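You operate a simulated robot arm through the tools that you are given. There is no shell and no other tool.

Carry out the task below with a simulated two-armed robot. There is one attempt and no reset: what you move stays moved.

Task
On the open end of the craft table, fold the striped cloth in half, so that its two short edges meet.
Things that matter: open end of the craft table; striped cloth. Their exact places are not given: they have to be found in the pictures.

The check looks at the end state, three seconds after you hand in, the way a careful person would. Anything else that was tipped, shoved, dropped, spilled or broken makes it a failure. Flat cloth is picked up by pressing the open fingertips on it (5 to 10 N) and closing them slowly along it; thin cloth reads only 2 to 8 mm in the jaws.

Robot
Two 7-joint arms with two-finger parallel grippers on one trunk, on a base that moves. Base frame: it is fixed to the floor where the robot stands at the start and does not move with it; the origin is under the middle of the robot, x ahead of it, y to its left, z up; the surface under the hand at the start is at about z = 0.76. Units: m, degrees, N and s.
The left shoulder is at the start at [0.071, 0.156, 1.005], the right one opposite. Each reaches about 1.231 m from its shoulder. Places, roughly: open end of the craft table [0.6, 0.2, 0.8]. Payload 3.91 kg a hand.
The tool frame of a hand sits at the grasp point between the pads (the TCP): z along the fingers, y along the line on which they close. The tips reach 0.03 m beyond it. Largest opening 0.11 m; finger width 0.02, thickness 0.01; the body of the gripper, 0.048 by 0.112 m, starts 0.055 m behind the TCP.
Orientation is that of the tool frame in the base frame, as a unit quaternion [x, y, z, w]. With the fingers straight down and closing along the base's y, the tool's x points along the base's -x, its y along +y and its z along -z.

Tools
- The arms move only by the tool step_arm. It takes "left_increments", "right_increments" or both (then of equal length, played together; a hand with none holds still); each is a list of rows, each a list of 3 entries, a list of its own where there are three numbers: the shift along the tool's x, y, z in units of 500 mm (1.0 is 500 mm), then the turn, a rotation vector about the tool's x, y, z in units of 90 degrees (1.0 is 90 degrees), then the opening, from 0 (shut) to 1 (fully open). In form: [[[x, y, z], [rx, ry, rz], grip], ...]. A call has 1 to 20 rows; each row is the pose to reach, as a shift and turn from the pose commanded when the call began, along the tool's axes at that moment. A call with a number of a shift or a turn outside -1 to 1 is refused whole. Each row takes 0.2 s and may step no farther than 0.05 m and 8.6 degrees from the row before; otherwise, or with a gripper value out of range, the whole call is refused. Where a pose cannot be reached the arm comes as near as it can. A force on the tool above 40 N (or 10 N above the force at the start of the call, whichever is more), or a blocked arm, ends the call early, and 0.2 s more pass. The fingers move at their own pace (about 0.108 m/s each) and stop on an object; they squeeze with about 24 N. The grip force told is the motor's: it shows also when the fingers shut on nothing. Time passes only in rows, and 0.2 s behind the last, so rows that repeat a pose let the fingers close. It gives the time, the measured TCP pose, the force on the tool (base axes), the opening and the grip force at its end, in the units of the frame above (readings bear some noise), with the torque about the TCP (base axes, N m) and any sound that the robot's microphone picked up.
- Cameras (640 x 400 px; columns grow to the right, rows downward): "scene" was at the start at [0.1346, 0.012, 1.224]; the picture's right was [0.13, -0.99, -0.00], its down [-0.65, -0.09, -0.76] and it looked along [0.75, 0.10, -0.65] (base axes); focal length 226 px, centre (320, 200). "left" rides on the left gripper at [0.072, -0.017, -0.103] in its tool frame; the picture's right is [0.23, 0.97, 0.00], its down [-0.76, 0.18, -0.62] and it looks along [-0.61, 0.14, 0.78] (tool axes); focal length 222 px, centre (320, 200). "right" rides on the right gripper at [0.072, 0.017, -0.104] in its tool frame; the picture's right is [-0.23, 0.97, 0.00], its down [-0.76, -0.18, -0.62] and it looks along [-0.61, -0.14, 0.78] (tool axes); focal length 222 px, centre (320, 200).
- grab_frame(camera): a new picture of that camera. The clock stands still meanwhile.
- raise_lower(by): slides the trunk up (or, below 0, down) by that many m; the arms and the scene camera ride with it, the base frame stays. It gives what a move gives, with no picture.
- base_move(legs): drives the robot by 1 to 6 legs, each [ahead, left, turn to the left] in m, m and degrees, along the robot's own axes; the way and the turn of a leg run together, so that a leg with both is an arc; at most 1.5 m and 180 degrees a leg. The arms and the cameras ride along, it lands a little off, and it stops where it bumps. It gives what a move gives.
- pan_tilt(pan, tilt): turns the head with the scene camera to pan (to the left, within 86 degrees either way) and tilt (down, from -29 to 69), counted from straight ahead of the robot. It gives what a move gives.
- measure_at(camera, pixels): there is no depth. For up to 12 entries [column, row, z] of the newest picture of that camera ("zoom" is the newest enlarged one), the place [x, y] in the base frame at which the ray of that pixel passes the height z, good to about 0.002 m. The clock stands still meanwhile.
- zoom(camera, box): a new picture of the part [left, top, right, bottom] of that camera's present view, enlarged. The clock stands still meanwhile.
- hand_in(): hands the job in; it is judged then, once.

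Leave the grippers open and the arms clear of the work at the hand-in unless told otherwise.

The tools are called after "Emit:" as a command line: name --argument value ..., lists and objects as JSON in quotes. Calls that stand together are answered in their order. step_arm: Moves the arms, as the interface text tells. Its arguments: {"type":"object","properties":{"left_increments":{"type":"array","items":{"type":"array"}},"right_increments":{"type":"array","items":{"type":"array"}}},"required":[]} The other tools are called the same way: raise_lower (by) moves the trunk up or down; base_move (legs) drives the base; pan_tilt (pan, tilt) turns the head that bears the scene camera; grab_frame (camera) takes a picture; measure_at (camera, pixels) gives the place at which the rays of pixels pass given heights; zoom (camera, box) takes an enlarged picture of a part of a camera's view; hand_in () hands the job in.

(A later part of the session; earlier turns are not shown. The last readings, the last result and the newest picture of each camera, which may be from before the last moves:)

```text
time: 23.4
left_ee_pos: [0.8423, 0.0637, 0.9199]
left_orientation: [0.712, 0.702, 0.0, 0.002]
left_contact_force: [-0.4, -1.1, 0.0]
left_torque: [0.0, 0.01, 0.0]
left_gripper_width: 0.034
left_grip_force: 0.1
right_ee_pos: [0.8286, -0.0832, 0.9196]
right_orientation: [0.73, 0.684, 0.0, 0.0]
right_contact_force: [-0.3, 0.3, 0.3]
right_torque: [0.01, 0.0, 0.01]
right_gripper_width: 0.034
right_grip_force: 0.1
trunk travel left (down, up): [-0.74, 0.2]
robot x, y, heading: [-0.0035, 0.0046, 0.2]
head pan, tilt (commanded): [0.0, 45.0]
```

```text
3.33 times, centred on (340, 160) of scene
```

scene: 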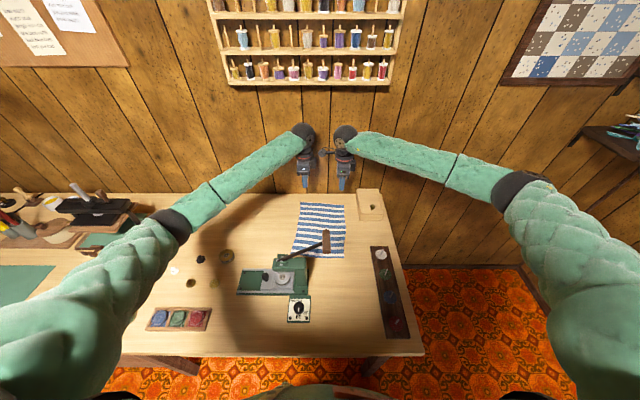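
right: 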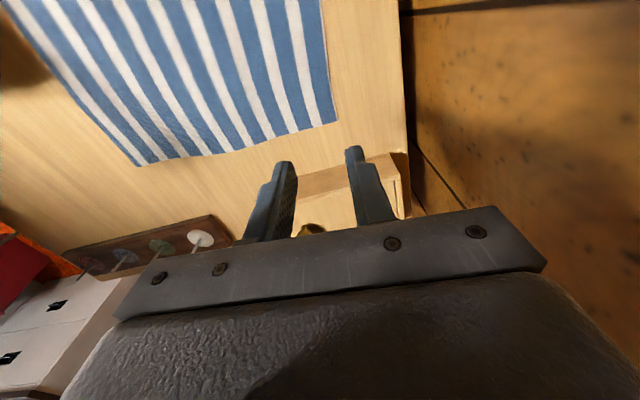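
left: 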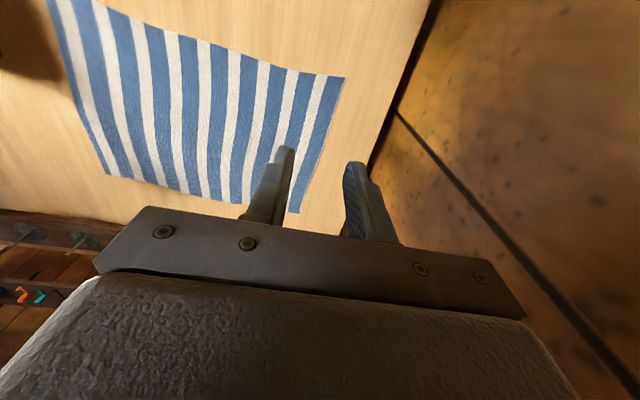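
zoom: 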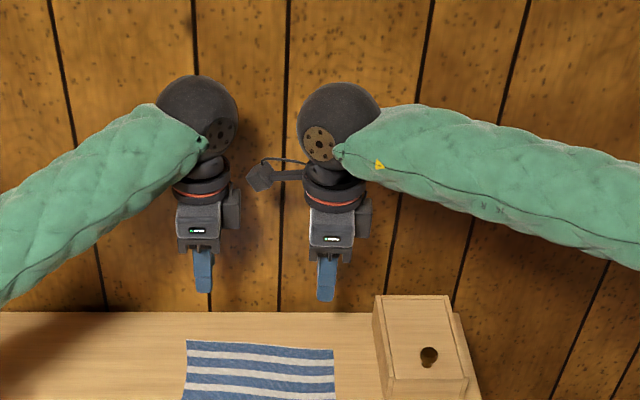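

Both grippers now close along the cloth's long direction. The gap between the right camera and the left gripper is small, so I'll keep the hands at least 0.15 m apart and grip close to the corners. I'll re-measure the far corners from these views: about (343,77) in the left picture and (336,122) in the right.

Emit:
measure_at --camera "right" --pixels '[[336, 122, 0.76], [322, 20, 0.76], [329, 70, 0.76], [142, 166, 0.76], [235, 153, 0.76], [300, 195, 0.8], [396, 155, 0.8], [390, 205, 0.84]]'

Emit:
measure_at --camera "left" --pixels '[[343, 77, 0.76], [322, 148, 0.76], [299, 213, 0.76], [108, 173, 0.76]]'

Emit:
zoom --camera "left" --box '[220, 60, 420, 240]'

Emit:
zoom --camera "right" --box '[220, 60, 440, 240]'

```text
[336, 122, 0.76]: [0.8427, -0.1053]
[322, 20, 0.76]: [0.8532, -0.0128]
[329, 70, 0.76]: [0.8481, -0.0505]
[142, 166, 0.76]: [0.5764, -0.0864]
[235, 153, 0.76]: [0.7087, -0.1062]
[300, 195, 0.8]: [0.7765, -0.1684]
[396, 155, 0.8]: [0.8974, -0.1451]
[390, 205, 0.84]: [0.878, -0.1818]
```

```text
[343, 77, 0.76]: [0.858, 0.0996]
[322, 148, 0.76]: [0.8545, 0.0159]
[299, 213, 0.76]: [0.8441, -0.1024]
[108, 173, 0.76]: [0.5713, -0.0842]
```

```text
2.22 times, centred on (320, 150) of left
```

zoom: 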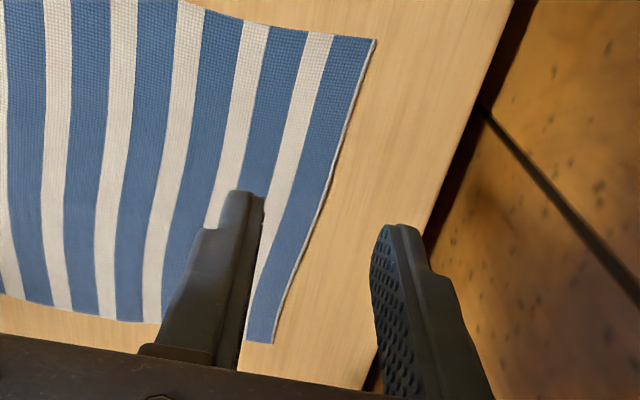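

```text
2.22 times, centred on (330, 150) of right
```

zoom: 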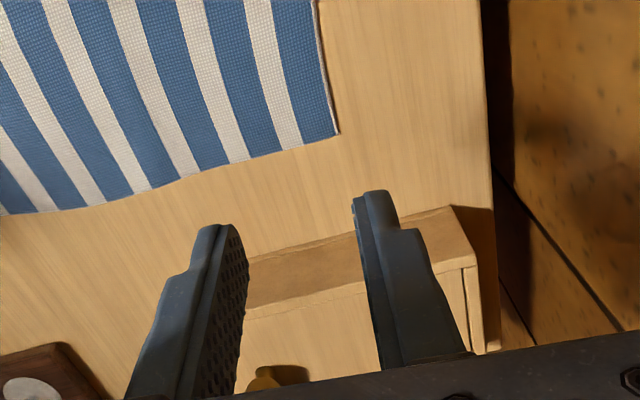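

The far corners are confirmed at (0.858, 0.100) and (0.8435, −0.104). I'll lower both hands so the jaws straddle the far edge near each corner. The outer finger goes just past the edge and the inner finger on the cloth, with TCP at z≈0.803.

Emit:
step_arm --left_increments '[[[0.01, 0.001, 0.03], [0, 0, 0.008], 0.31], [[0.02, 0.002, 0.07], [0, 0, 0.016], 0.31], [[0.03, 0.003, 0.11], [0, 0, 0.024], 0.31], [[0.035, 0.003, 0.15], [0, 0, 0.033], 0.31], [[0.035, 0.003, 0.19], [0, 0, 0.033], 0.31], [[0.035, 0.003, 0.22], [0, 0, 0.033], 0.31], [[0.035, 0.003, 0.234], [0, 0, 0.033], 0.31]]' --right_increments '[[[-0.001, 0.002, 0.03], [0, 0, 0], 0.31], [[-0.002, 0.003, 0.07], [0, 0, 0], 0.31], [[-0.003, 0.005, 0.11], [0, 0, 0], 0.31], [[-0.003, 0.005, 0.15], [0, 0, 0], 0.31], [[-0.003, 0.005, 0.19], [0, 0, 0], 0.31], [[-0.003, 0.005, 0.22], [0, 0, 0], 0.31], [[-0.003, 0.005, 0.233], [0, 0, 0], 0.31]]'

Emit:
grab_frame --camera "left"

Emit:
grab_frame --camera "right"

Emit:
zoom --camera "scene" --box '[240, 100, 420, 240]'

```text
time: 25.0
left_ee_pos: [0.8448, 0.0808, 0.8033]
left_orientation: [0.73, 0.683, 0.001, 0.002]
left_contact_force: [0.1, 0.2, 1.0]
left_torque: [-0.01, 0.04, -0.03]
left_gripper_width: 0.0344
left_grip_force: 0.2
right_ee_pos: [0.8317, -0.0853, 0.8023]
right_orientation: [0.73, 0.684, 0.0, 0.0]
right_contact_force: [0.1, 0.3, 0.5]
right_torque: [-0.04, 0.03, -0.03]
right_gripper_width: 0.034
right_grip_force: 0.0
trunk travel left (down, up): [-0.74, 0.2]
robot x, y, heading: [0.0003, -0.0003, 0.4]
head pan, tilt (commanded): [0.0, 45.0]
```

```text
taken
```

left: 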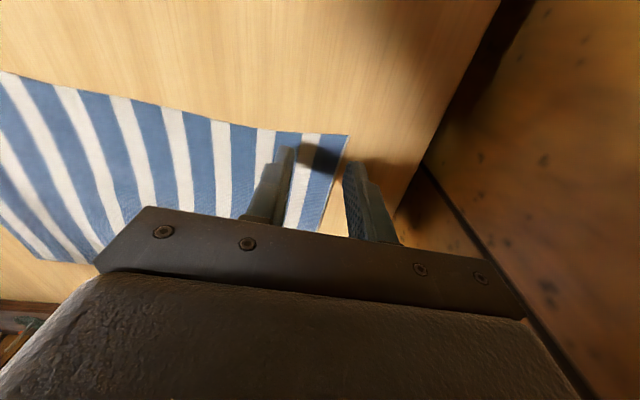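

```text
taken
```

right: 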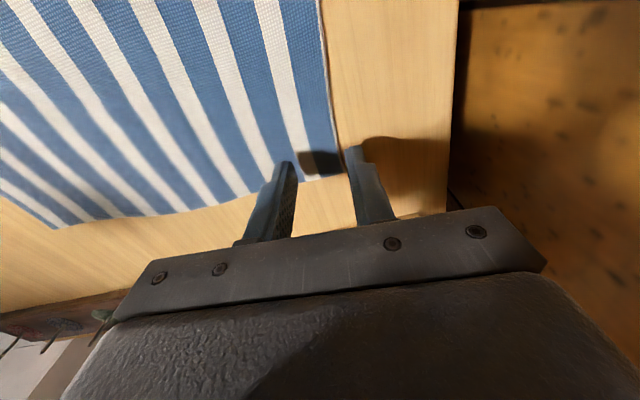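

```text
2.86 times, centred on (330, 170) of scene
```

zoom: 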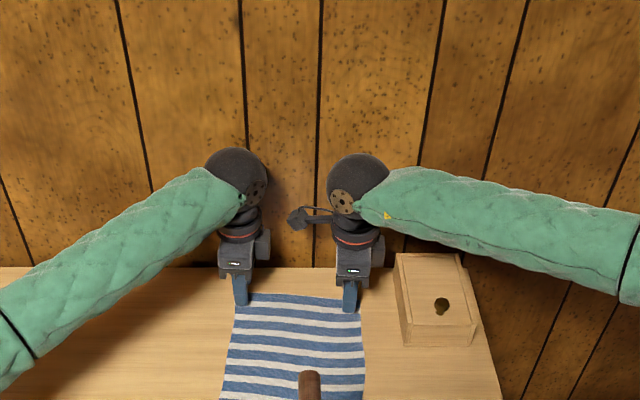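

The jaws straddle the edge correctly: in the left view the corner at (348,135) sits between the fingertips, and the right hand shows the same. Now I'll go down in small steps until the tips touch, watching the force.

Emit:
step_arm --left_increments '[[[0, 0, 0.006], [0, 0, 0], 0.31], [[0, 0, 0.012], [0, 0, 0], 0.31], [[0, 0, 0.018], [0, 0, 0], 0.31]]' --right_increments '[[[0, 0, 0.006], [0, 0, 0], 0.31], [[0, 0, 0.012], [0, 0, 0], 0.31], [[0, 0, 0.016], [0, 0, 0], 0.31]]'

```text
time: 25.8
left_ee_pos: [0.8457, 0.0829, 0.7937]
left_orientation: [0.729, 0.684, 0.001, 0.003]
left_contact_force: [0.1, 0.0, 0.9]
left_torque: [-0.01, 0.02, 0.04]
left_gripper_width: 0.0341
left_grip_force: 0.0
right_ee_pos: [0.8314, -0.0848, 0.7951]
right_orientation: [0.729, 0.684, 0.0, -0.001]
right_contact_force: [0.5, 0.7, -0.2]
right_torque: [0.01, -0.03, -0.02]
right_gripper_width: 0.0341
right_grip_force: 0.1
trunk travel left (down, up): [-0.74, 0.2]
robot x, y, heading: [-0.0038, -0.0003, 0.5]
head pan, tilt (commanded): [0.0, 45.0]
```

Still no contact: forces are below 1 N and the tips are near z 0.764. I'll take a few more 1 mm steps.

Emit:
step_arm --left_increments '[[[0, 0, 0.002], [0, 0, 0], 0.31], [[0, 0, 0.004], [0, 0, 0], 0.31], [[0, 0, 0.006], [0, 0, 0], 0.31]]' --right_increments '[[[0, 0, 0.002], [0, 0, 0], 0.31], [[0, 0, 0.004], [0, 0, 0], 0.31], [[0, 0, 0.006], [0, 0, 0], 0.31]]'

```text
time: 26.6
left_ee_pos: [0.8459, 0.0808, 0.7911]
left_orientation: [0.73, 0.684, 0.0, 0.002]
left_contact_force: [-0.4, -0.8, 5.0]
left_torque: [0.04, 0.13, -0.01]
left_gripper_width: 0.0342
left_grip_force: 0.0
right_ee_pos: [0.8316, -0.0845, 0.7927]
right_orientation: [0.73, 0.684, 0.0, 0.0]
right_contact_force: [0.5, 0.0, -0.2]
right_torque: [0.0, 0.0, 0.02]
right_gripper_width: 0.0343
right_grip_force: 0.0
trunk travel left (down, up): [-0.74, 0.2]
robot x, y, heading: [-0.0005, -0.0016, 0.1]
head pan, tilt (commanded): [0.0, 45.0]
```

The left fingertips now press with 5 N at TCP z≈0.791. The right hand has no contact yet, so I'll step it down 1–2 mm more and press the left slightly further.

Emit:
step_arm --left_increments '[[[0, 0, 0], [0, 0, 0], 0.31], [[0, 0, 0.001], [0, 0, 0], 0.31]]' --right_increments '[[[0, 0, 0.002], [0, 0, 0], 0.31], [[0, 0, 0.004], [0, 0, 0], 0.31]]'

```text
time: 27.2
left_ee_pos: [0.846, 0.081, 0.7911]
left_orientation: [0.729, 0.684, 0.001, 0.002]
left_contact_force: [0.4, -0.2, 7.2]
left_torque: [0.01, 0.13, 0.01]
left_gripper_width: 0.0337
left_grip_force: 0.0
right_ee_pos: [0.8306, -0.0849, 0.7925]
right_orientation: [0.73, 0.683, 0.0, 0.0]
right_contact_force: [0.4, 1.2, 6.5]
right_torque: [0.0, 0.12, -0.01]
right_gripper_width: 0.0341
right_grip_force: 0.1
trunk travel left (down, up): [-0.74, 0.2]
robot x, y, heading: [-0.0006, 0.0001, 0.3]
head pan, tilt (commanded): [0.0, 45.0]
```

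Both hands press well, with 7.2 N left and 6.5 N right. The torque shows the load is on the inner, cloth-side fingers. Now I'll close both jaws slowly along the cloth.

Emit:
step_arm --left_increments '[[[0, 0, 0], [0, 0, 0], 0.28], [[0, 0, 0], [0, 0, 0], 0.255], [[0, 0, 0], [0, 0, 0], 0.23], [[0, 0, 0], [0, 0, 0], 0.205], [[0, 0, 0], [0, 0, 0], 0.18], [[0, 0, 0], [0, 0, 0], 0.155], [[0, 0, 0], [0, 0, 0], 0.13], [[0, 0, 0], [0, 0, 0], 0.105], [[0, 0, 0], [0, 0, 0], 0.08], [[0, 0, 0], [0, 0, 0], 0.055], [[0, 0, 0], [0, 0, 0], 0.03], [[0, 0, 0], [0, 0, 0], 0], [[0, 0, 0], [0, 0, 0], 0], [[0, 0, 0], [0, 0, 0], 0]]' --right_increments '[[[0, 0, 0], [0, 0, 0], 0.28], [[0, 0, 0], [0, 0, 0], 0.255], [[0, 0, 0], [0, 0, 0], 0.23], [[0, 0, 0], [0, 0, 0], 0.205], [[0, 0, 0], [0, 0, 0], 0.18], [[0, 0, 0], [0, 0, 0], 0.155], [[0, 0, 0], [0, 0, 0], 0.13], [[0, 0, 0], [0, 0, 0], 0.105], [[0, 0, 0], [0, 0, 0], 0.08], [[0, 0, 0], [0, 0, 0], 0.055], [[0, 0, 0], [0, 0, 0], 0.03], [[0, 0, 0], [0, 0, 0], 0], [[0, 0, 0], [0, 0, 0], 0], [[0, 0, 0], [0, 0, 0], 0]]'

Emit:
grab_frame --camera "left"

Emit:
grab_frame --camera "right"

Emit:
zoom --camera "scene" --box '[270, 170, 390, 270]'

```text
time: 30.2
left_ee_pos: [0.8451, 0.0817, 0.791]
left_orientation: [0.73, 0.684, 0.001, 0.003]
left_contact_force: [-0.3, -0.1, 6.3]
left_torque: [-0.03, 0.07, 0.03]
left_gripper_width: 0.0024
left_grip_force: 24.0
right_ee_pos: [0.8297, -0.0856, 0.7917]
right_orientation: [0.729, 0.684, 0.0, 0.0]
right_contact_force: [-0.1, 1.0, 11.0]
right_torque: [-0.04, 0.07, -0.02]
right_gripper_width: 0.0029
right_grip_force: 24.5
trunk travel left (down, up): [-0.74, 0.2]
robot x, y, heading: [-0.0008, -0.0, 0.4]
head pan, tilt (commanded): [0.0, 45.0]
```

```text
taken
```

left: 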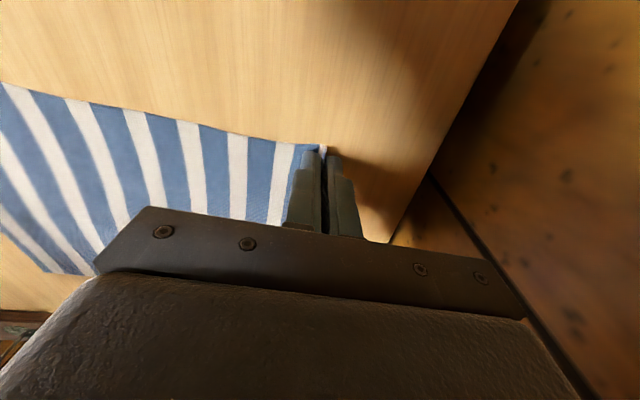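

```text
taken
```

right: 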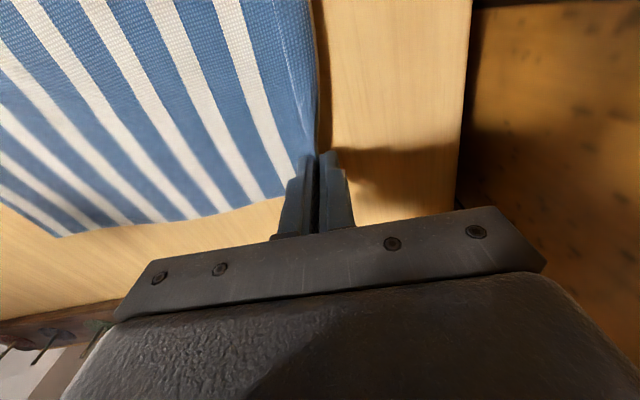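

```text
4.00 times, centred on (330, 220) of scene
```

zoom: 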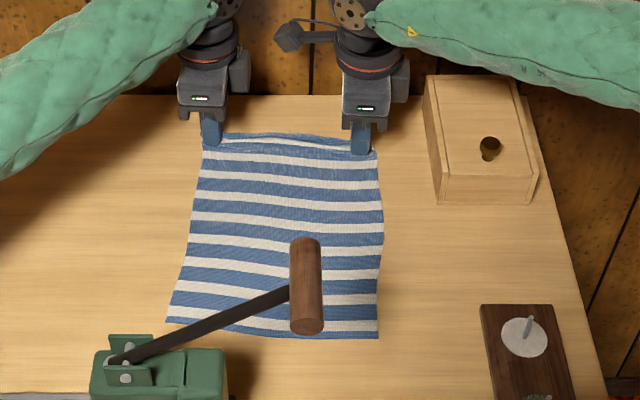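

The jaws read 2.4 mm and 2.9 mm with full grip force, which fits thin cloth. The scene shows the far edge lifting between the hands. I'll look closely at both pinches before lifting.

Emit:
zoom --camera "left" --box '[250, 110, 400, 230]'

Emit:
zoom --camera "right" --box '[240, 110, 400, 240]'

```text
3.33 times, centred on (325, 170) of left
```

zoom: 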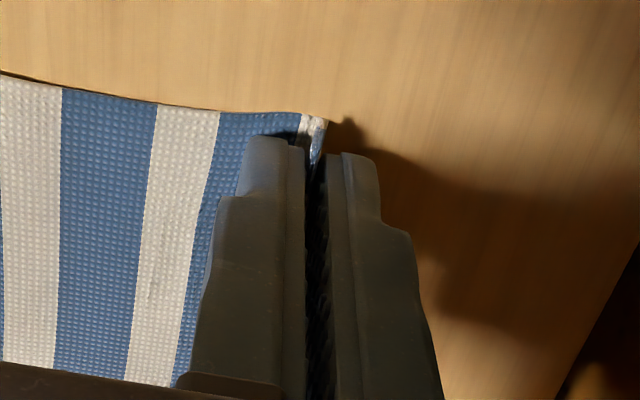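

```text
3.08 times, centred on (320, 175) of right
```

zoom: 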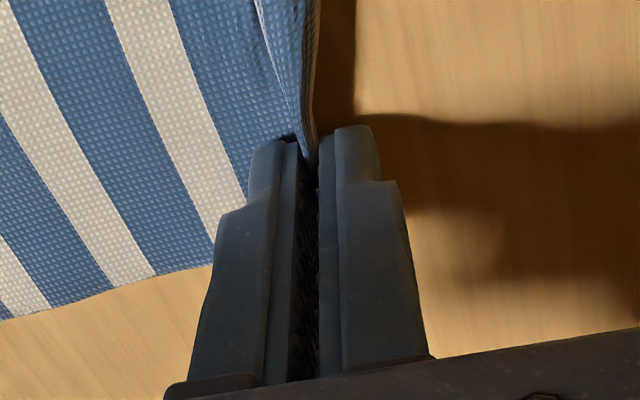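

Each jaw holds a ridge about 1.4 cm high, with the white stripe at its peak. The grip is good, but that uses about 2.9 cm of the edge, and I want the edge strip shorter so the edges meet accurately. I'll open the jaws slowly while still pressing, which spreads the ridge flat again. Then I'll lift 4 mm and check, before pinching with a smaller opening.

Emit:
step_arm --left_increments '[[[0, 0, 0], [0, 0, 0], 0.05], [[0, 0, 0], [0, 0, 0], 0.08], [[0, 0, 0], [0, 0, 0], 0.11], [[0, 0, 0], [0, 0, 0], 0.14], [[0, 0, 0], [0, 0, 0], 0.17], [[0, 0, 0], [0, 0, 0], 0.2], [[0, 0, 0], [0, 0, 0], 0.23], [[0, 0, 0], [0, 0, 0], 0.26], [[0, 0, 0], [0, 0, 0], 0.29], [[0, 0, 0], [0, 0, 0], 0.31], [[0, 0, -0.006], [0, 0, 0], 0.31], [[0, 0, -0.012], [0, 0, 0], 0.31]]' --right_increments '[[[0, 0, 0], [0, 0, 0], 0.05], [[0, 0, 0], [0, 0, 0], 0.08], [[0, 0, 0], [0, 0, 0], 0.11], [[0, 0, 0], [0, 0, 0], 0.14], [[0, 0, 0], [0, 0, 0], 0.17], [[0, 0, 0], [0, 0, 0], 0.2], [[0, 0, 0], [0, 0, 0], 0.23], [[0, 0, 0], [0, 0, 0], 0.26], [[0, 0, 0], [0, 0, 0], 0.29], [[0, 0, 0], [0, 0, 0], 0.31], [[0, 0, -0.006], [0, 0, 0], 0.31], [[0, 0, -0.012], [0, 0, 0], 0.31]]'

Emit:
zoom --camera "left" --box '[220, 90, 420, 230]'

Emit:
zoom --camera "right" --box '[220, 90, 420, 230]'

Emit:
zoom --camera "scene" --box '[270, 170, 390, 270]'

```text
time: 32.8
left_ee_pos: [0.845, 0.0812, 0.7957]
left_orientation: [0.73, 0.684, 0.002, 0.001]
left_contact_force: [-0.5, 0.5, -0.2]
left_torque: [0.01, 0.01, 0.01]
left_gripper_width: 0.034
left_grip_force: 0.1
right_ee_pos: [0.8317, -0.0856, 0.7943]
right_orientation: [0.73, 0.684, 0.0, 0.0]
right_contact_force: [0.3, -0.3, 0.7]
right_torque: [-0.01, -0.01, -0.01]
right_gripper_width: 0.034
right_grip_force: 0.0
trunk travel left (down, up): [-0.74, 0.2]
robot x, y, heading: [-0.0032, 0.0005, 0.2]
head pan, tilt (commanded): [0.0, 45.0]
```

```text
2.86 times, centred on (320, 160) of left
```

zoom: 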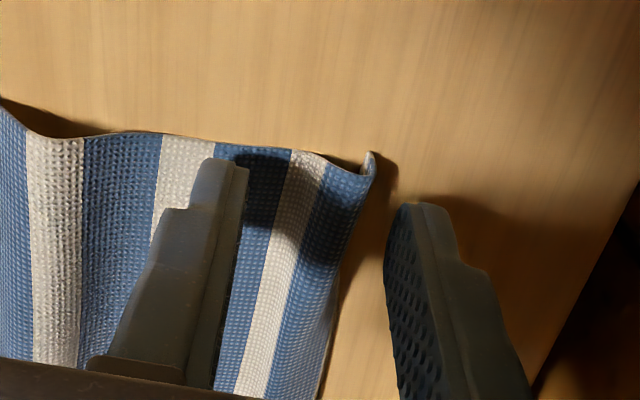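

```text
2.86 times, centred on (320, 160) of right
```

zoom: 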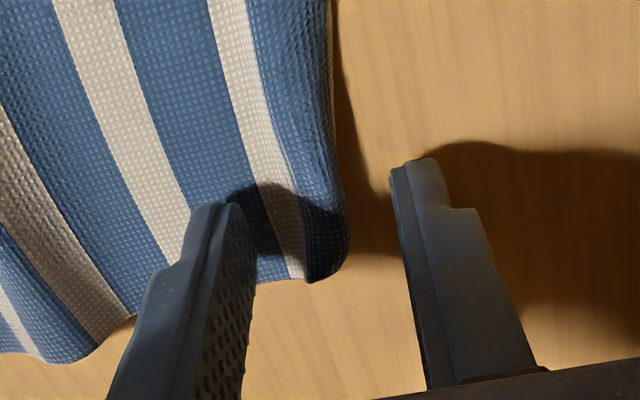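

```text
4.00 times, centred on (330, 220) of scene
```

zoom: 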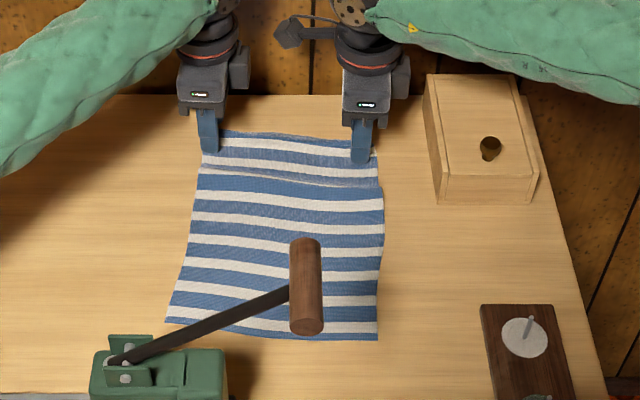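

The cloth springs back but doesn't go completely flat. There is now a shallow wave a few cm from the edge, and the edge is slightly curled up. I'll lift the hands about 4 cm, let it settle for a moment, and look again.

Emit:
step_arm --left_increments '[[[0, 0, -0.02], [0, 0, 0], 0.31], [[0, 0, -0.05], [0, 0, 0], 0.31], [[0, 0, -0.08], [0, 0, 0], 0.31], [[0, 0, -0.08], [0, 0, 0], 0.31], [[0, 0, -0.08], [0, 0, 0], 0.31], [[0, 0, -0.08], [0, 0, 0], 0.31]]' --right_increments '[[[0, 0, -0.02], [0, 0, 0], 0.31], [[0, 0, -0.05], [0, 0, 0], 0.31], [[0, 0, -0.08], [0, 0, 0], 0.31], [[0, 0, -0.08], [0, 0, 0], 0.31], [[0, 0, -0.08], [0, 0, 0], 0.31], [[0, 0, -0.08], [0, 0, 0], 0.31]]'

Emit:
zoom --camera "left" --box '[140, 50, 440, 240]'

Emit:
zoom --camera "right" --box '[140, 50, 440, 240]'

Emit:
zoom --camera "scene" --box '[270, 170, 390, 270]'

```text
time: 34.2
left_ee_pos: [0.8443, 0.0813, 0.8368]
left_orientation: [0.729, 0.684, 0.001, 0.001]
left_contact_force: [-0.1, -0.6, -0.1]
left_torque: [0.01, 0.0, -0.01]
left_gripper_width: 0.0339
left_grip_force: 0.1
right_ee_pos: [0.833, -0.0846, 0.8361]
right_orientation: [0.731, 0.683, 0.0, -0.001]
right_contact_force: [0.7, -0.4, -0.4]
right_torque: [-0.01, 0.0, 0.01]
right_gripper_width: 0.0341
right_grip_force: 0.0
trunk travel left (down, up): [-0.74, 0.2]
robot x, y, heading: [-0.0002, -0.0013, 0.5]
head pan, tilt (commanded): [0.0, 45.0]
```

```text
2.11 times, centred on (290, 145) of left
```

zoom: 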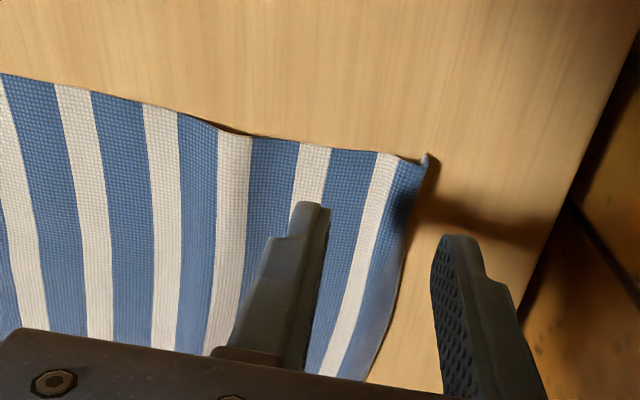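

```text
2.11 times, centred on (290, 145) of right
```

zoom: 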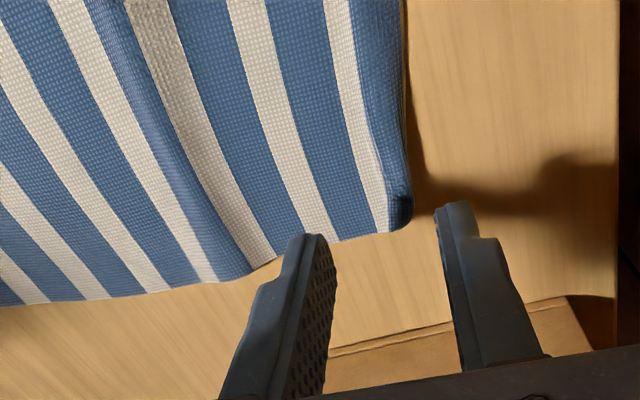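

```text
4.00 times, centred on (330, 220) of scene
```

zoom: 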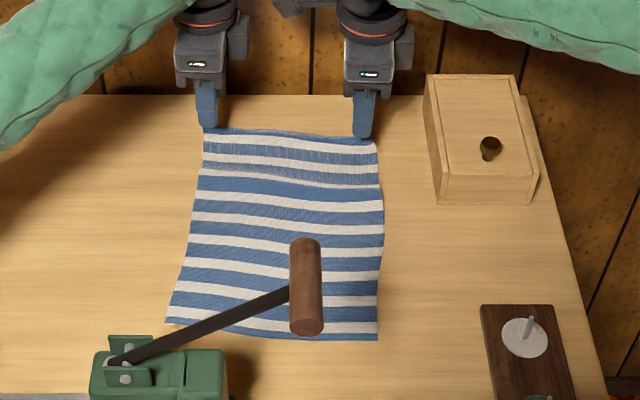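

The wave near the far edge remains but is small, and it will pull flat when the edge is lifted. I'll measure where the edge lies now.

Emit:
measure_at --camera "left" --pixels '[[341, 123, 0.763], [336, 140, 0.763], [330, 170, 0.763], [318, 212, 0.763]]'

Emit:
measure_at --camera "right" --pixels '[[334, 155, 0.763], [333, 130, 0.763], [331, 90, 0.763], [330, 55, 0.763]]'

Emit:
measure_at --camera "zoom" --pixels '[[205, 130, 0.763], [377, 142, 0.763], [378, 341, 0.763], [167, 322, 0.763], [230, 333, 0.763], [195, 176, 0.763], [382, 186, 0.763]]'

```text
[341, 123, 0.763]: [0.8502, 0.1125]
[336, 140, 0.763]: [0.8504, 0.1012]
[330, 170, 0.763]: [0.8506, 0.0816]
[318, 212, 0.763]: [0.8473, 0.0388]
```

```text
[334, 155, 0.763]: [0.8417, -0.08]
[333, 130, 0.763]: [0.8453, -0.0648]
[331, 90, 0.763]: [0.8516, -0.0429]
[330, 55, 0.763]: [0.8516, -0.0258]
```

```text
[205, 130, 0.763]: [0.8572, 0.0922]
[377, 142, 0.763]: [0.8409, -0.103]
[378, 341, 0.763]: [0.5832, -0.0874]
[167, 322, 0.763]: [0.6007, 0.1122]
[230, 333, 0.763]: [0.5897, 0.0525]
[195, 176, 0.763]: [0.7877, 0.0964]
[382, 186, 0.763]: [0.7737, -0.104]
```

The scene puts the far corners at about (0.857, 0.093) and (0.841, −0.103), nearly unchanged. (The left/right readings came from older pictures, so I'm ignoring those.) I'll narrow the jaws to 22 mm, shift both hands a few mm outward so the inner fingers land only about 19 mm inside the edge, and go down to just above contact.

Emit:
step_arm --left_increments '[[[0, 0.007, 0.01], [0, 0, 0], 0.2], [[0, 0.007, 0.03], [0, 0, 0], 0.2], [[0, 0.007, 0.05], [0, 0, 0], 0.2], [[0, 0.007, 0.066], [0, 0, 0], 0.2], [[0, 0.007, 0.078], [0, 0, 0], 0.2], [[0, 0.007, 0.082], [0, 0, 0], 0.2]]' --right_increments '[[[0, 0.004, 0.01], [0, 0, 0], 0.2], [[0, 0.004, 0.03], [0, 0, 0], 0.2], [[0, 0.004, 0.05], [0, 0, 0], 0.2], [[0, 0.004, 0.066], [0, 0, 0], 0.2], [[0, 0.004, 0.078], [0, 0, 0], 0.2], [[0, 0.004, 0.082], [0, 0, 0], 0.2]]'

Emit:
grab_frame --camera "left"

Emit:
grab_frame --camera "right"

Emit:
zoom --camera "left" --box '[220, 90, 420, 230]'

Emit:
zoom --camera "right" --box '[220, 90, 420, 230]'

```text
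time: 35.6
left_ee_pos: [0.8488, 0.081, 0.7953]
left_orientation: [0.73, 0.684, 0.0, 0.002]
left_contact_force: [-0.4, -0.1, 0.6]
left_torque: [0.03, 0.0, -0.01]
left_gripper_width: 0.022
left_grip_force: 0.1
right_ee_pos: [0.8339, -0.0854, 0.7947]
right_orientation: [0.73, 0.684, 0.0, 0.0]
right_contact_force: [0.0, -0.6, -0.1]
right_torque: [0.0, 0.02, -0.02]
right_gripper_width: 0.022
right_grip_force: 0.1
trunk travel left (down, up): [-0.74, 0.2]
robot x, y, heading: [-0.0007, -0.0033, 0.2]
head pan, tilt (commanded): [0.0, 45.0]
```

```text
taken
```

left: 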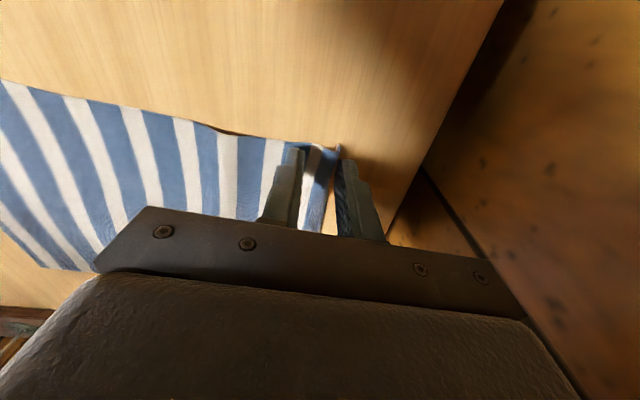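

```text
taken
```

right: 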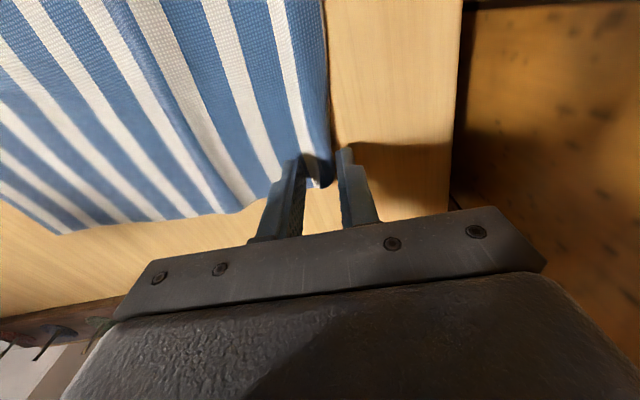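

```text
2.86 times, centred on (320, 160) of left
```

zoom: 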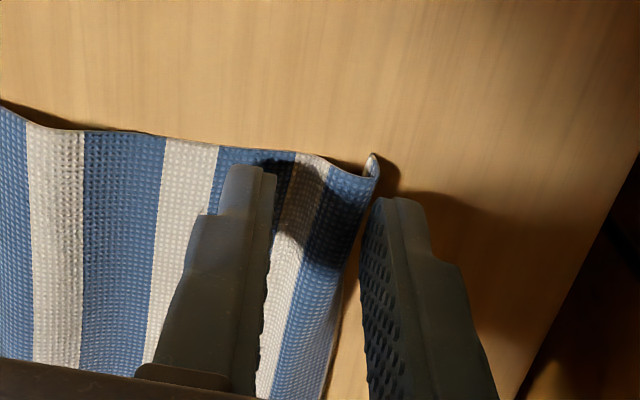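

```text
2.86 times, centred on (320, 160) of right
```

zoom: 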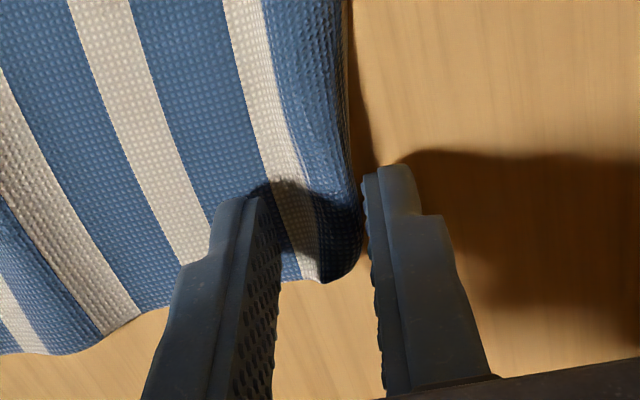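

The slightly curled edge now sits right between the fingers of each hand, next to the outer finger. I'll go down in 1 mm steps to press.

Emit:
step_arm --left_increments '[[[0, 0, 0.003], [0, 0, 0], 0.2], [[0, 0, 0.006], [0, 0, 0], 0.2], [[0, 0, 0.008], [0, 0, 0], 0.2], [[0, 0, 0.01], [0, 0, 0], 0.2]]' --right_increments '[[[0, 0, 0.003], [0, 0, 0], 0.2], [[0, 0, 0.006], [0, 0, 0], 0.2], [[0, 0, 0.008], [0, 0, 0], 0.2], [[0, 0, 0.01], [0, 0, 0], 0.2]]'

```text
time: 36.6
left_ee_pos: [0.8486, 0.0812, 0.7917]
left_orientation: [0.729, 0.684, 0.002, 0.002]
left_contact_force: [0.7, 0.6, 6.2]
left_torque: [0.07, 0.07, -0.01]
left_gripper_width: 0.0216
left_grip_force: 0.0
right_ee_pos: [0.8334, -0.0855, 0.7908]
right_orientation: [0.73, 0.684, 0.001, 0.001]
right_contact_force: [0.4, -2.3, 7.1]
right_torque: [-0.11, 0.1, -0.02]
right_gripper_width: 0.0219
right_grip_force: 0.0
trunk travel left (down, up): [-0.74, 0.2]
robot x, y, heading: [-0.0031, 0.0011, 0.1]
head pan, tilt (commanded): [0.0, 45.0]
```

Pressing is good: 6.2 N left, 7.1 N right. I'll close slowly, in finer steps this time.

Emit:
step_arm --left_increments '[[[0, 0, 0], [0, 0, 0], 0.18], [[0, 0, 0], [0, 0, 0], 0.16], [[0, 0, 0], [0, 0, 0], 0.14], [[0, 0, 0], [0, 0, 0], 0.12], [[0, 0, 0], [0, 0, 0], 0.1], [[0, 0, 0], [0, 0, 0], 0.08], [[0, 0, 0], [0, 0, 0], 0.06], [[0, 0, 0], [0, 0, 0], 0.04], [[0, 0, 0], [0, 0, 0], 0.02], [[0, 0, 0], [0, 0, 0], 0], [[0, 0, 0], [0, 0, 0], 0], [[0, 0, 0], [0, 0, 0], 0]]' --right_increments '[[[0, 0, 0], [0, 0, 0], 0.18], [[0, 0, 0], [0, 0, 0], 0.16], [[0, 0, 0], [0, 0, 0], 0.14], [[0, 0, 0], [0, 0, 0], 0.12], [[0, 0, 0], [0, 0, 0], 0.1], [[0, 0, 0], [0, 0, 0], 0.08], [[0, 0, 0], [0, 0, 0], 0.06], [[0, 0, 0], [0, 0, 0], 0.04], [[0, 0, 0], [0, 0, 0], 0.02], [[0, 0, 0], [0, 0, 0], 0], [[0, 0, 0], [0, 0, 0], 0], [[0, 0, 0], [0, 0, 0], 0]]'

Emit:
zoom --camera "left" --box '[250, 110, 400, 230]'

Emit:
zoom --camera "right" --box '[240, 110, 400, 240]'

Emit:
zoom --camera "scene" --box '[270, 170, 390, 270]'

```text
time: 39.2
left_ee_pos: [0.8481, 0.0817, 0.7922]
left_orientation: [0.729, 0.684, 0.001, 0.002]
left_contact_force: [-0.7, -0.8, 6.1]
left_torque: [-0.02, 0.1, 0.04]
left_gripper_width: 0.0028
left_grip_force: 23.9
right_ee_pos: [0.8331, -0.0854, 0.7912]
right_orientation: [0.729, 0.684, 0.0, 0.001]
right_contact_force: [-3.5, 1.7, 12.3]
right_torque: [0.0, 0.14, 0.0]
right_gripper_width: 0.0054
right_grip_force: 24.6
trunk travel left (down, up): [-0.74, 0.2]
robot x, y, heading: [-0.0011, -0.0003, 0.0]
head pan, tilt (commanded): [0.0, 45.0]
```

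```text
3.33 times, centred on (325, 170) of left
```

zoom: 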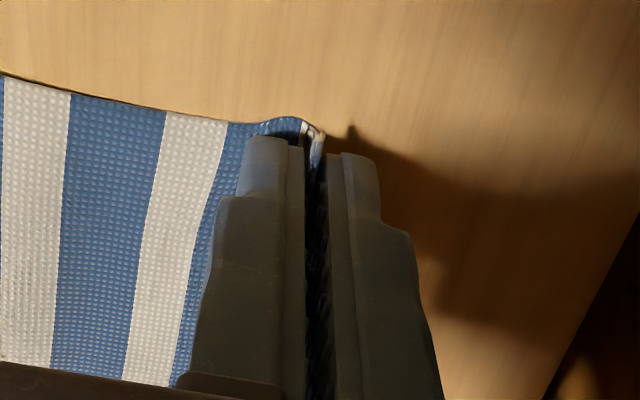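

```text
3.08 times, centred on (320, 175) of right
```

zoom: 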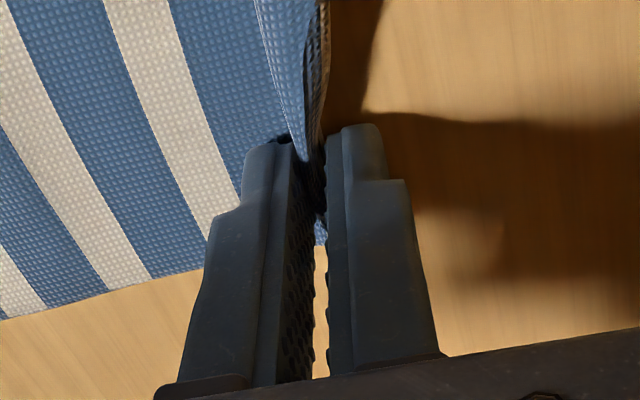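

```text
4.00 times, centred on (330, 220) of scene
```

zoom: 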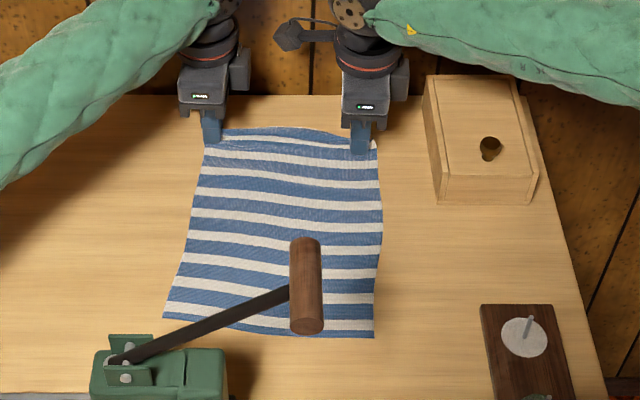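

The jaws hold cloth: 2.8 mm left and 5.4 mm right, both at full grip force. I'll measure where the near edge lies now, from (374,338) and (163,318) in the zoom, so I can plan the landing.

Emit:
measure_at --camera "zoom" --pixels '[[374, 338, 0.761], [163, 318, 0.761], [232, 331, 0.761], [183, 250, 0.761], [383, 240, 0.761], [205, 150, 0.761], [375, 158, 0.761]]'

```text
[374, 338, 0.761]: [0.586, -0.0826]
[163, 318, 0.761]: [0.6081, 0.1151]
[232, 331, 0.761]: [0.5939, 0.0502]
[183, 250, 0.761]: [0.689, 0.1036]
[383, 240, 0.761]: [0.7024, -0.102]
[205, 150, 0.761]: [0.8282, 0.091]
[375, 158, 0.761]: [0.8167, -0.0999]
```

The cloth was pulled about 1.5–2 cm toward the wall. The near edge is now at about x 0.606 near the left pinch and 0.586 near the right. I'll lift both hands together along the first 40° of a folding arc, keeping the grip shut, and check that the edge comes along.

Emit:
step_arm --left_increments '[[[0, -0.001, -0.018], [0, 0, 0], 0], [[0, -0.0034, -0.0364], [0, 0, 0], 0], [[0.0001, -0.0078, -0.0544], [0, 0, 0], 0], [[0.0001, -0.0138, -0.0718], [0, 0, 0], 0], [[0.0002, -0.0215, -0.0888], [0, 0, 0], 0], [[0.0004, -0.0307, -0.105], [0, 0, 0], 0], [[0.0005, -0.0413, -0.1204], [0, 0, 0], 0], [[0.0005, -0.0536, -0.135], [0, 0, 0], 0]]' --right_increments '[[[0, -0.001, -0.018], [0, 0, 0], 0], [[0, -0.0035, -0.0364], [0, 0, 0], 0], [[0.0001, -0.0079, -0.0544], [0, 0, 0], 0], [[0.0001, -0.014, -0.0718], [0, 0, 0], 0], [[0.0002, -0.0218, -0.0888], [0, 0, 0], 0], [[0.0004, -0.0311, -0.105], [0, 0, 0], 0], [[0.0005, -0.042, -0.1204], [0, 0, 0], 0], [[0.0005, -0.0545, -0.135], [0, 0, 0], 0]]'

Emit:
grab_frame --camera "scene"

Emit:
grab_frame --camera "left"

Emit:
grab_frame --camera "right"

Emit:
zoom --camera "scene" --box '[260, 150, 400, 270]'

```text
time: 41.0
left_ee_pos: [0.8208, 0.0845, 0.8579]
left_orientation: [0.729, 0.684, 0.001, 0.001]
left_contact_force: [-0.2, -0.1, 0.0]
left_torque: [-0.01, 0.06, 0.01]
left_gripper_width: 0.0027
left_grip_force: 24.0
right_ee_pos: [0.8062, -0.0815, 0.8575]
right_orientation: [0.73, 0.684, 0.0, 0.0]
right_contact_force: [0.1, -0.6, -0.6]
right_torque: [0.01, 0.01, -0.01]
right_gripper_width: 0.0025
right_grip_force: 24.6
trunk travel left (down, up): [-0.74, 0.2]
robot x, y, heading: [-0.0005, 0.0006, 0.3]
head pan, tilt (commanded): [0.0, 45.0]
```

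```text
taken
```

scene: 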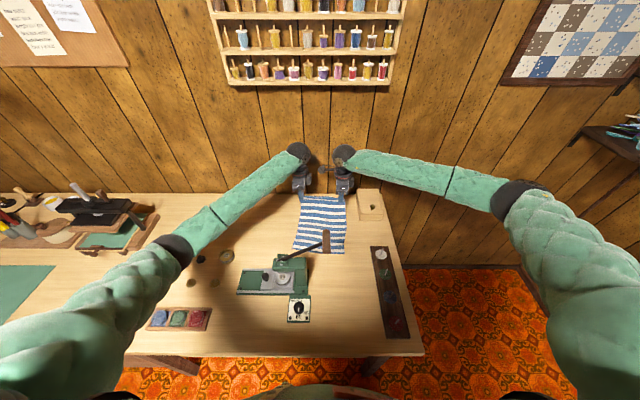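

```text
taken
```

left: 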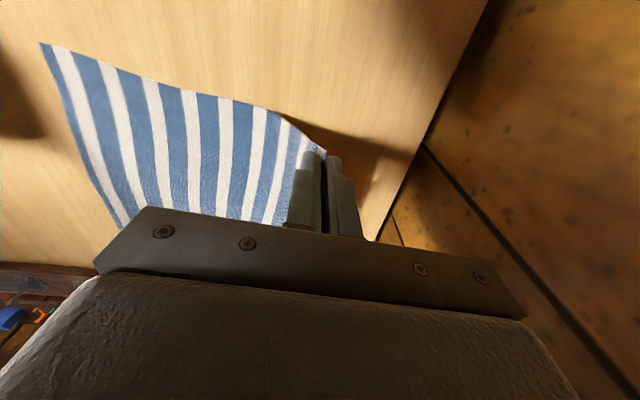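

```text
taken
```

right: 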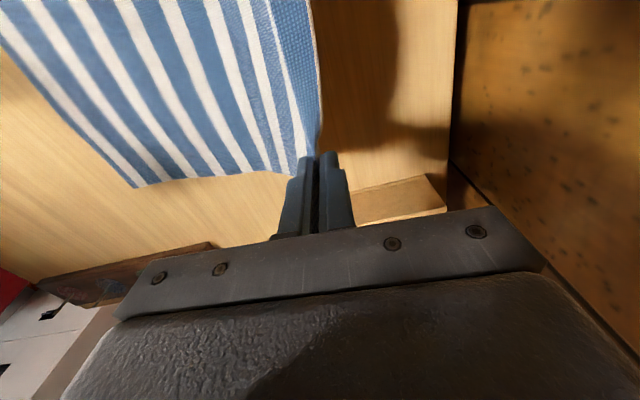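

```text
3.33 times, centred on (330, 210) of scene
```

zoom: 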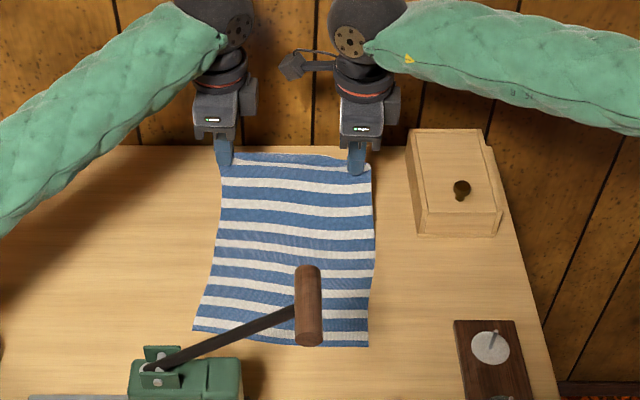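

Both corners lift cleanly and the gap readings stay at 2.5–2.7 mm. I'll look closer at the pinches and measure the near edge from the left camera, which sees it from (42,43) to (120,225).

Emit:
measure_at --camera "left" --pixels '[[42, 43, 0.761], [120, 225, 0.761], [80, 140, 0.761]]'

Emit:
measure_at --camera "right" --pixels '[[137, 187, 0.761]]'

Emit:
measure_at --camera "zoom" --pixels '[[368, 347, 0.761], [193, 331, 0.761], [260, 341, 0.761], [307, 272, 1.0], [307, 343, 1.0], [375, 255, 0.761], [212, 262, 0.761]]'

Emit:
zoom --camera "left" --box '[250, 110, 400, 230]'

Emit:
zoom --camera "right" --box '[240, 90, 400, 220]'

```text
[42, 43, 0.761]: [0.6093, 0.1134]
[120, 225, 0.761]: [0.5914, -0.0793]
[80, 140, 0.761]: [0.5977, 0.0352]
```

```text
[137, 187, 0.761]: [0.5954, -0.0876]
```

```text
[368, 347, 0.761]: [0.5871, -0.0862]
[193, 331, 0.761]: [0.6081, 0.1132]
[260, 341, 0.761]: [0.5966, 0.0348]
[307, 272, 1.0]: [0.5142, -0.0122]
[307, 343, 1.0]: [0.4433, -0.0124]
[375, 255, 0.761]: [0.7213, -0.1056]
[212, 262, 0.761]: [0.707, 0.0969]
```

```text
3.33 times, centred on (325, 170) of left
```

zoom: 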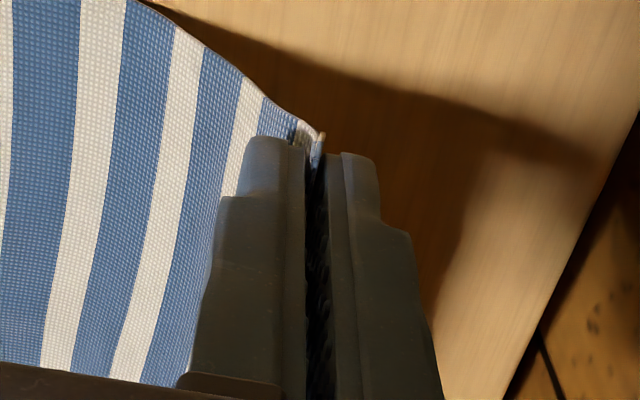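

```text
3.08 times, centred on (320, 155) of right
```

zoom: 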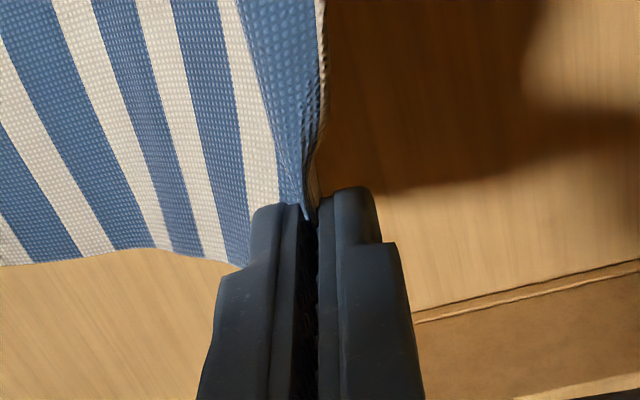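

The near edge is confirmed from (0.609, 0.114) to (0.589, −0.084), and the lever handle spans x 0.44–0.51 at z≈1.0. Landing targets for the TCPs are about (0.623, 0.099) left and (0.606, −0.067) right. I'll continue the arc slowly to just past the top.

Emit:
step_arm --left_increments '[[[0, -0.0112, -0.0144], [0, 0, 0], 0], [[0, -0.0239, -0.0268], [0, 0, 0], 0], [[0, -0.0377, -0.038], [0, 0, 0], 0], [[0, -0.0527, -0.0478], [0, 0, 0], 0], [[0, -0.0686, -0.0564], [0, 0, 0], 0], [[0, -0.0852, -0.0634], [0, 0, 0], 0], [[0, -0.1027, -0.0688], [0, 0, 0], 0], [[0, -0.1207, -0.0728], [0, 0, 0], 0], [[0.001, -0.1391, -0.0752], [0, 0, 0], 0], [[0.001, -0.158, -0.076], [0, 0, 0], 0], [[0.001, -0.177, -0.0752], [0, 0, 0], 0], [[0.001, -0.1961, -0.0728], [0, 0, 0], 0], [[0.001, -0.2147, -0.0688], [0, 0, 0], 0], [[0.001, -0.2334, -0.0634], [0, 0, 0], 0]]' --right_increments '[[[0, -0.0113, -0.0144], [0, 0, 0], 0], [[0, -0.0242, -0.0268], [0, 0, 0], 0], [[0, -0.0381, -0.038], [0, 0, 0], 0], [[0, -0.0533, -0.0478], [0, 0, 0], 0], [[0, -0.0694, -0.0564], [0, 0, 0], 0], [[0, -0.0861, -0.0634], [0, 0, 0], 0], [[0, -0.1038, -0.0688], [0, 0, 0], 0], [[0, -0.122, -0.0728], [0, 0, 0], 0], [[0.001, -0.1406, -0.0752], [0, 0, 0], 0], [[0.001, -0.1597, -0.076], [0, 0, 0], 0], [[0.001, -0.179, -0.0752], [0, 0, 0], 0], [[0.001, -0.1983, -0.0728], [0, 0, 0], 0], [[0.001, -0.217, -0.0688], [0, 0, 0], 0], [[0.001, -0.236, -0.0634], [0, 0, 0], 0]]'

Emit:
grab_frame --camera "scene"

Emit:
grab_frame --camera "left"

Emit:
grab_frame --camera "right"

Emit:
zoom --camera "scene" --box '[250, 150, 400, 270]'

```text
time: 44.0
left_ee_pos: [0.7041, 0.0935, 0.8896]
left_orientation: [0.729, 0.684, 0.001, 0.002]
left_contact_force: [0.3, -0.6, 0.0]
left_torque: [-0.02, -0.01, 0.02]
left_gripper_width: 0.002
left_grip_force: 23.5
right_ee_pos: [0.6882, -0.0735, 0.8901]
right_orientation: [0.73, 0.683, 0.0, 0.0]
right_contact_force: [-0.6, 0.4, -0.1]
right_torque: [0.0, 0.0, -0.01]
right_gripper_width: 0.0026
right_grip_force: 23.6
trunk travel left (down, up): [-0.74, 0.2]
robot x, y, heading: [-0.0038, -0.0022, 0.3]
head pan, tilt (commanded): [0.0, 45.0]
```

```text
taken
```

scene: 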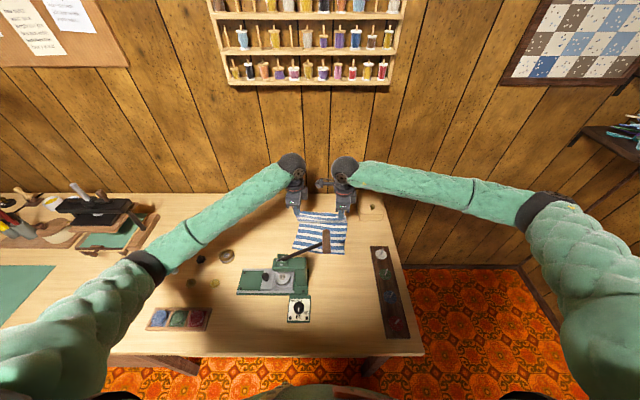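

```text
taken
```

left: 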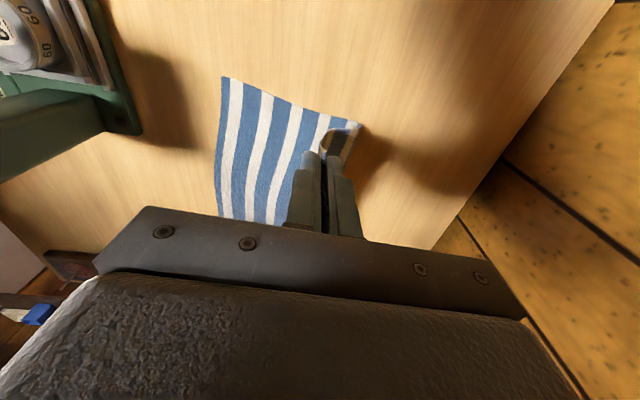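

```text
taken
```

right: 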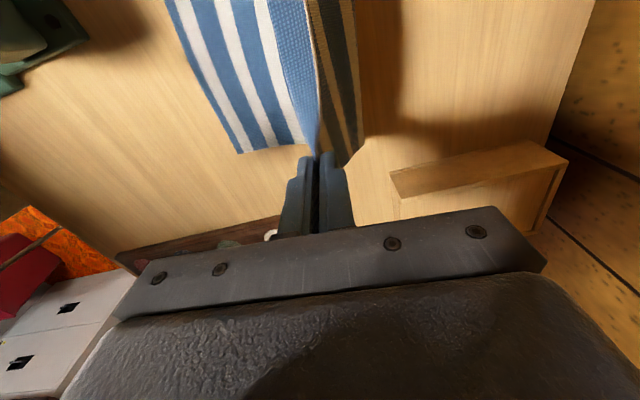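

```text
3.33 times, centred on (325, 210) of scene
```

zoom: 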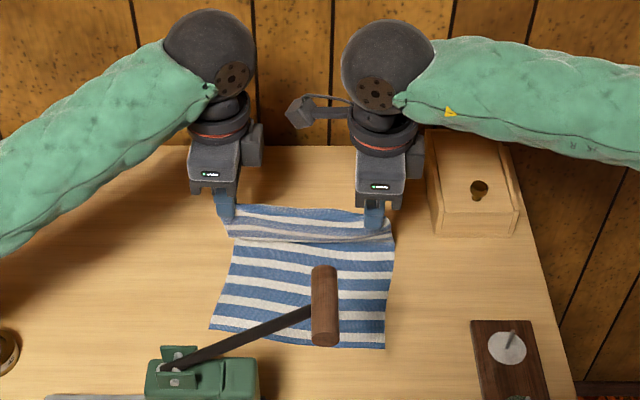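

The fold is forming well: the upper layer hangs from both hands and the lower half lies still. I'll check whether the near edge moved.

Emit:
measure_at --camera "zoom" --pixels '[[385, 348, 0.761], [209, 330, 0.761], [290, 341, 0.761]]'

Emit:
measure_at --camera "left" --pixels '[[222, 77, 0.761], [214, 150, 0.761], [219, 214, 0.761], [360, 124, 0.761], [137, 132, 0.77]]'

Emit:
zoom --camera "left" --box '[200, 60, 400, 230]'

Emit:
zoom --camera "right" --box '[240, 60, 440, 220]'

```text
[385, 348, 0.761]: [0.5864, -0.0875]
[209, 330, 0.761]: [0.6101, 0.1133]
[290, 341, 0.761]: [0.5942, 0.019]
```

```text
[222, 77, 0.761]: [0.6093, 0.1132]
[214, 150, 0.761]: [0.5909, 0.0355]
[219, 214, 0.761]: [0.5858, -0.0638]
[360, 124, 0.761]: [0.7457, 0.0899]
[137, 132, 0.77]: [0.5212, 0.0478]
```

```text
2.35 times, centred on (300, 145) of left
```

zoom: 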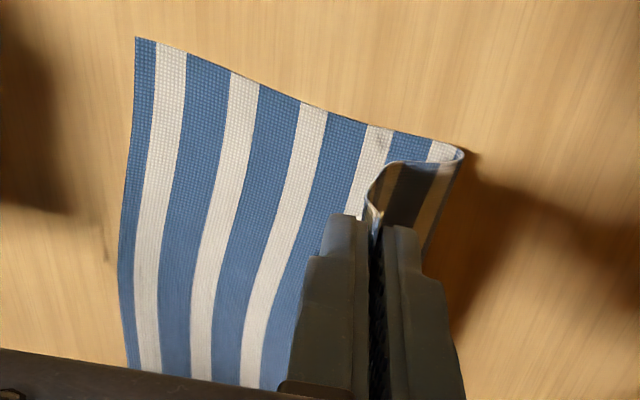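

```text
2.50 times, centred on (340, 140) of right
```

zoom: 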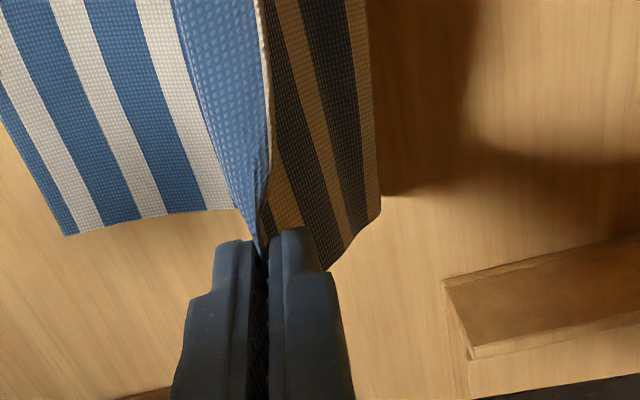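

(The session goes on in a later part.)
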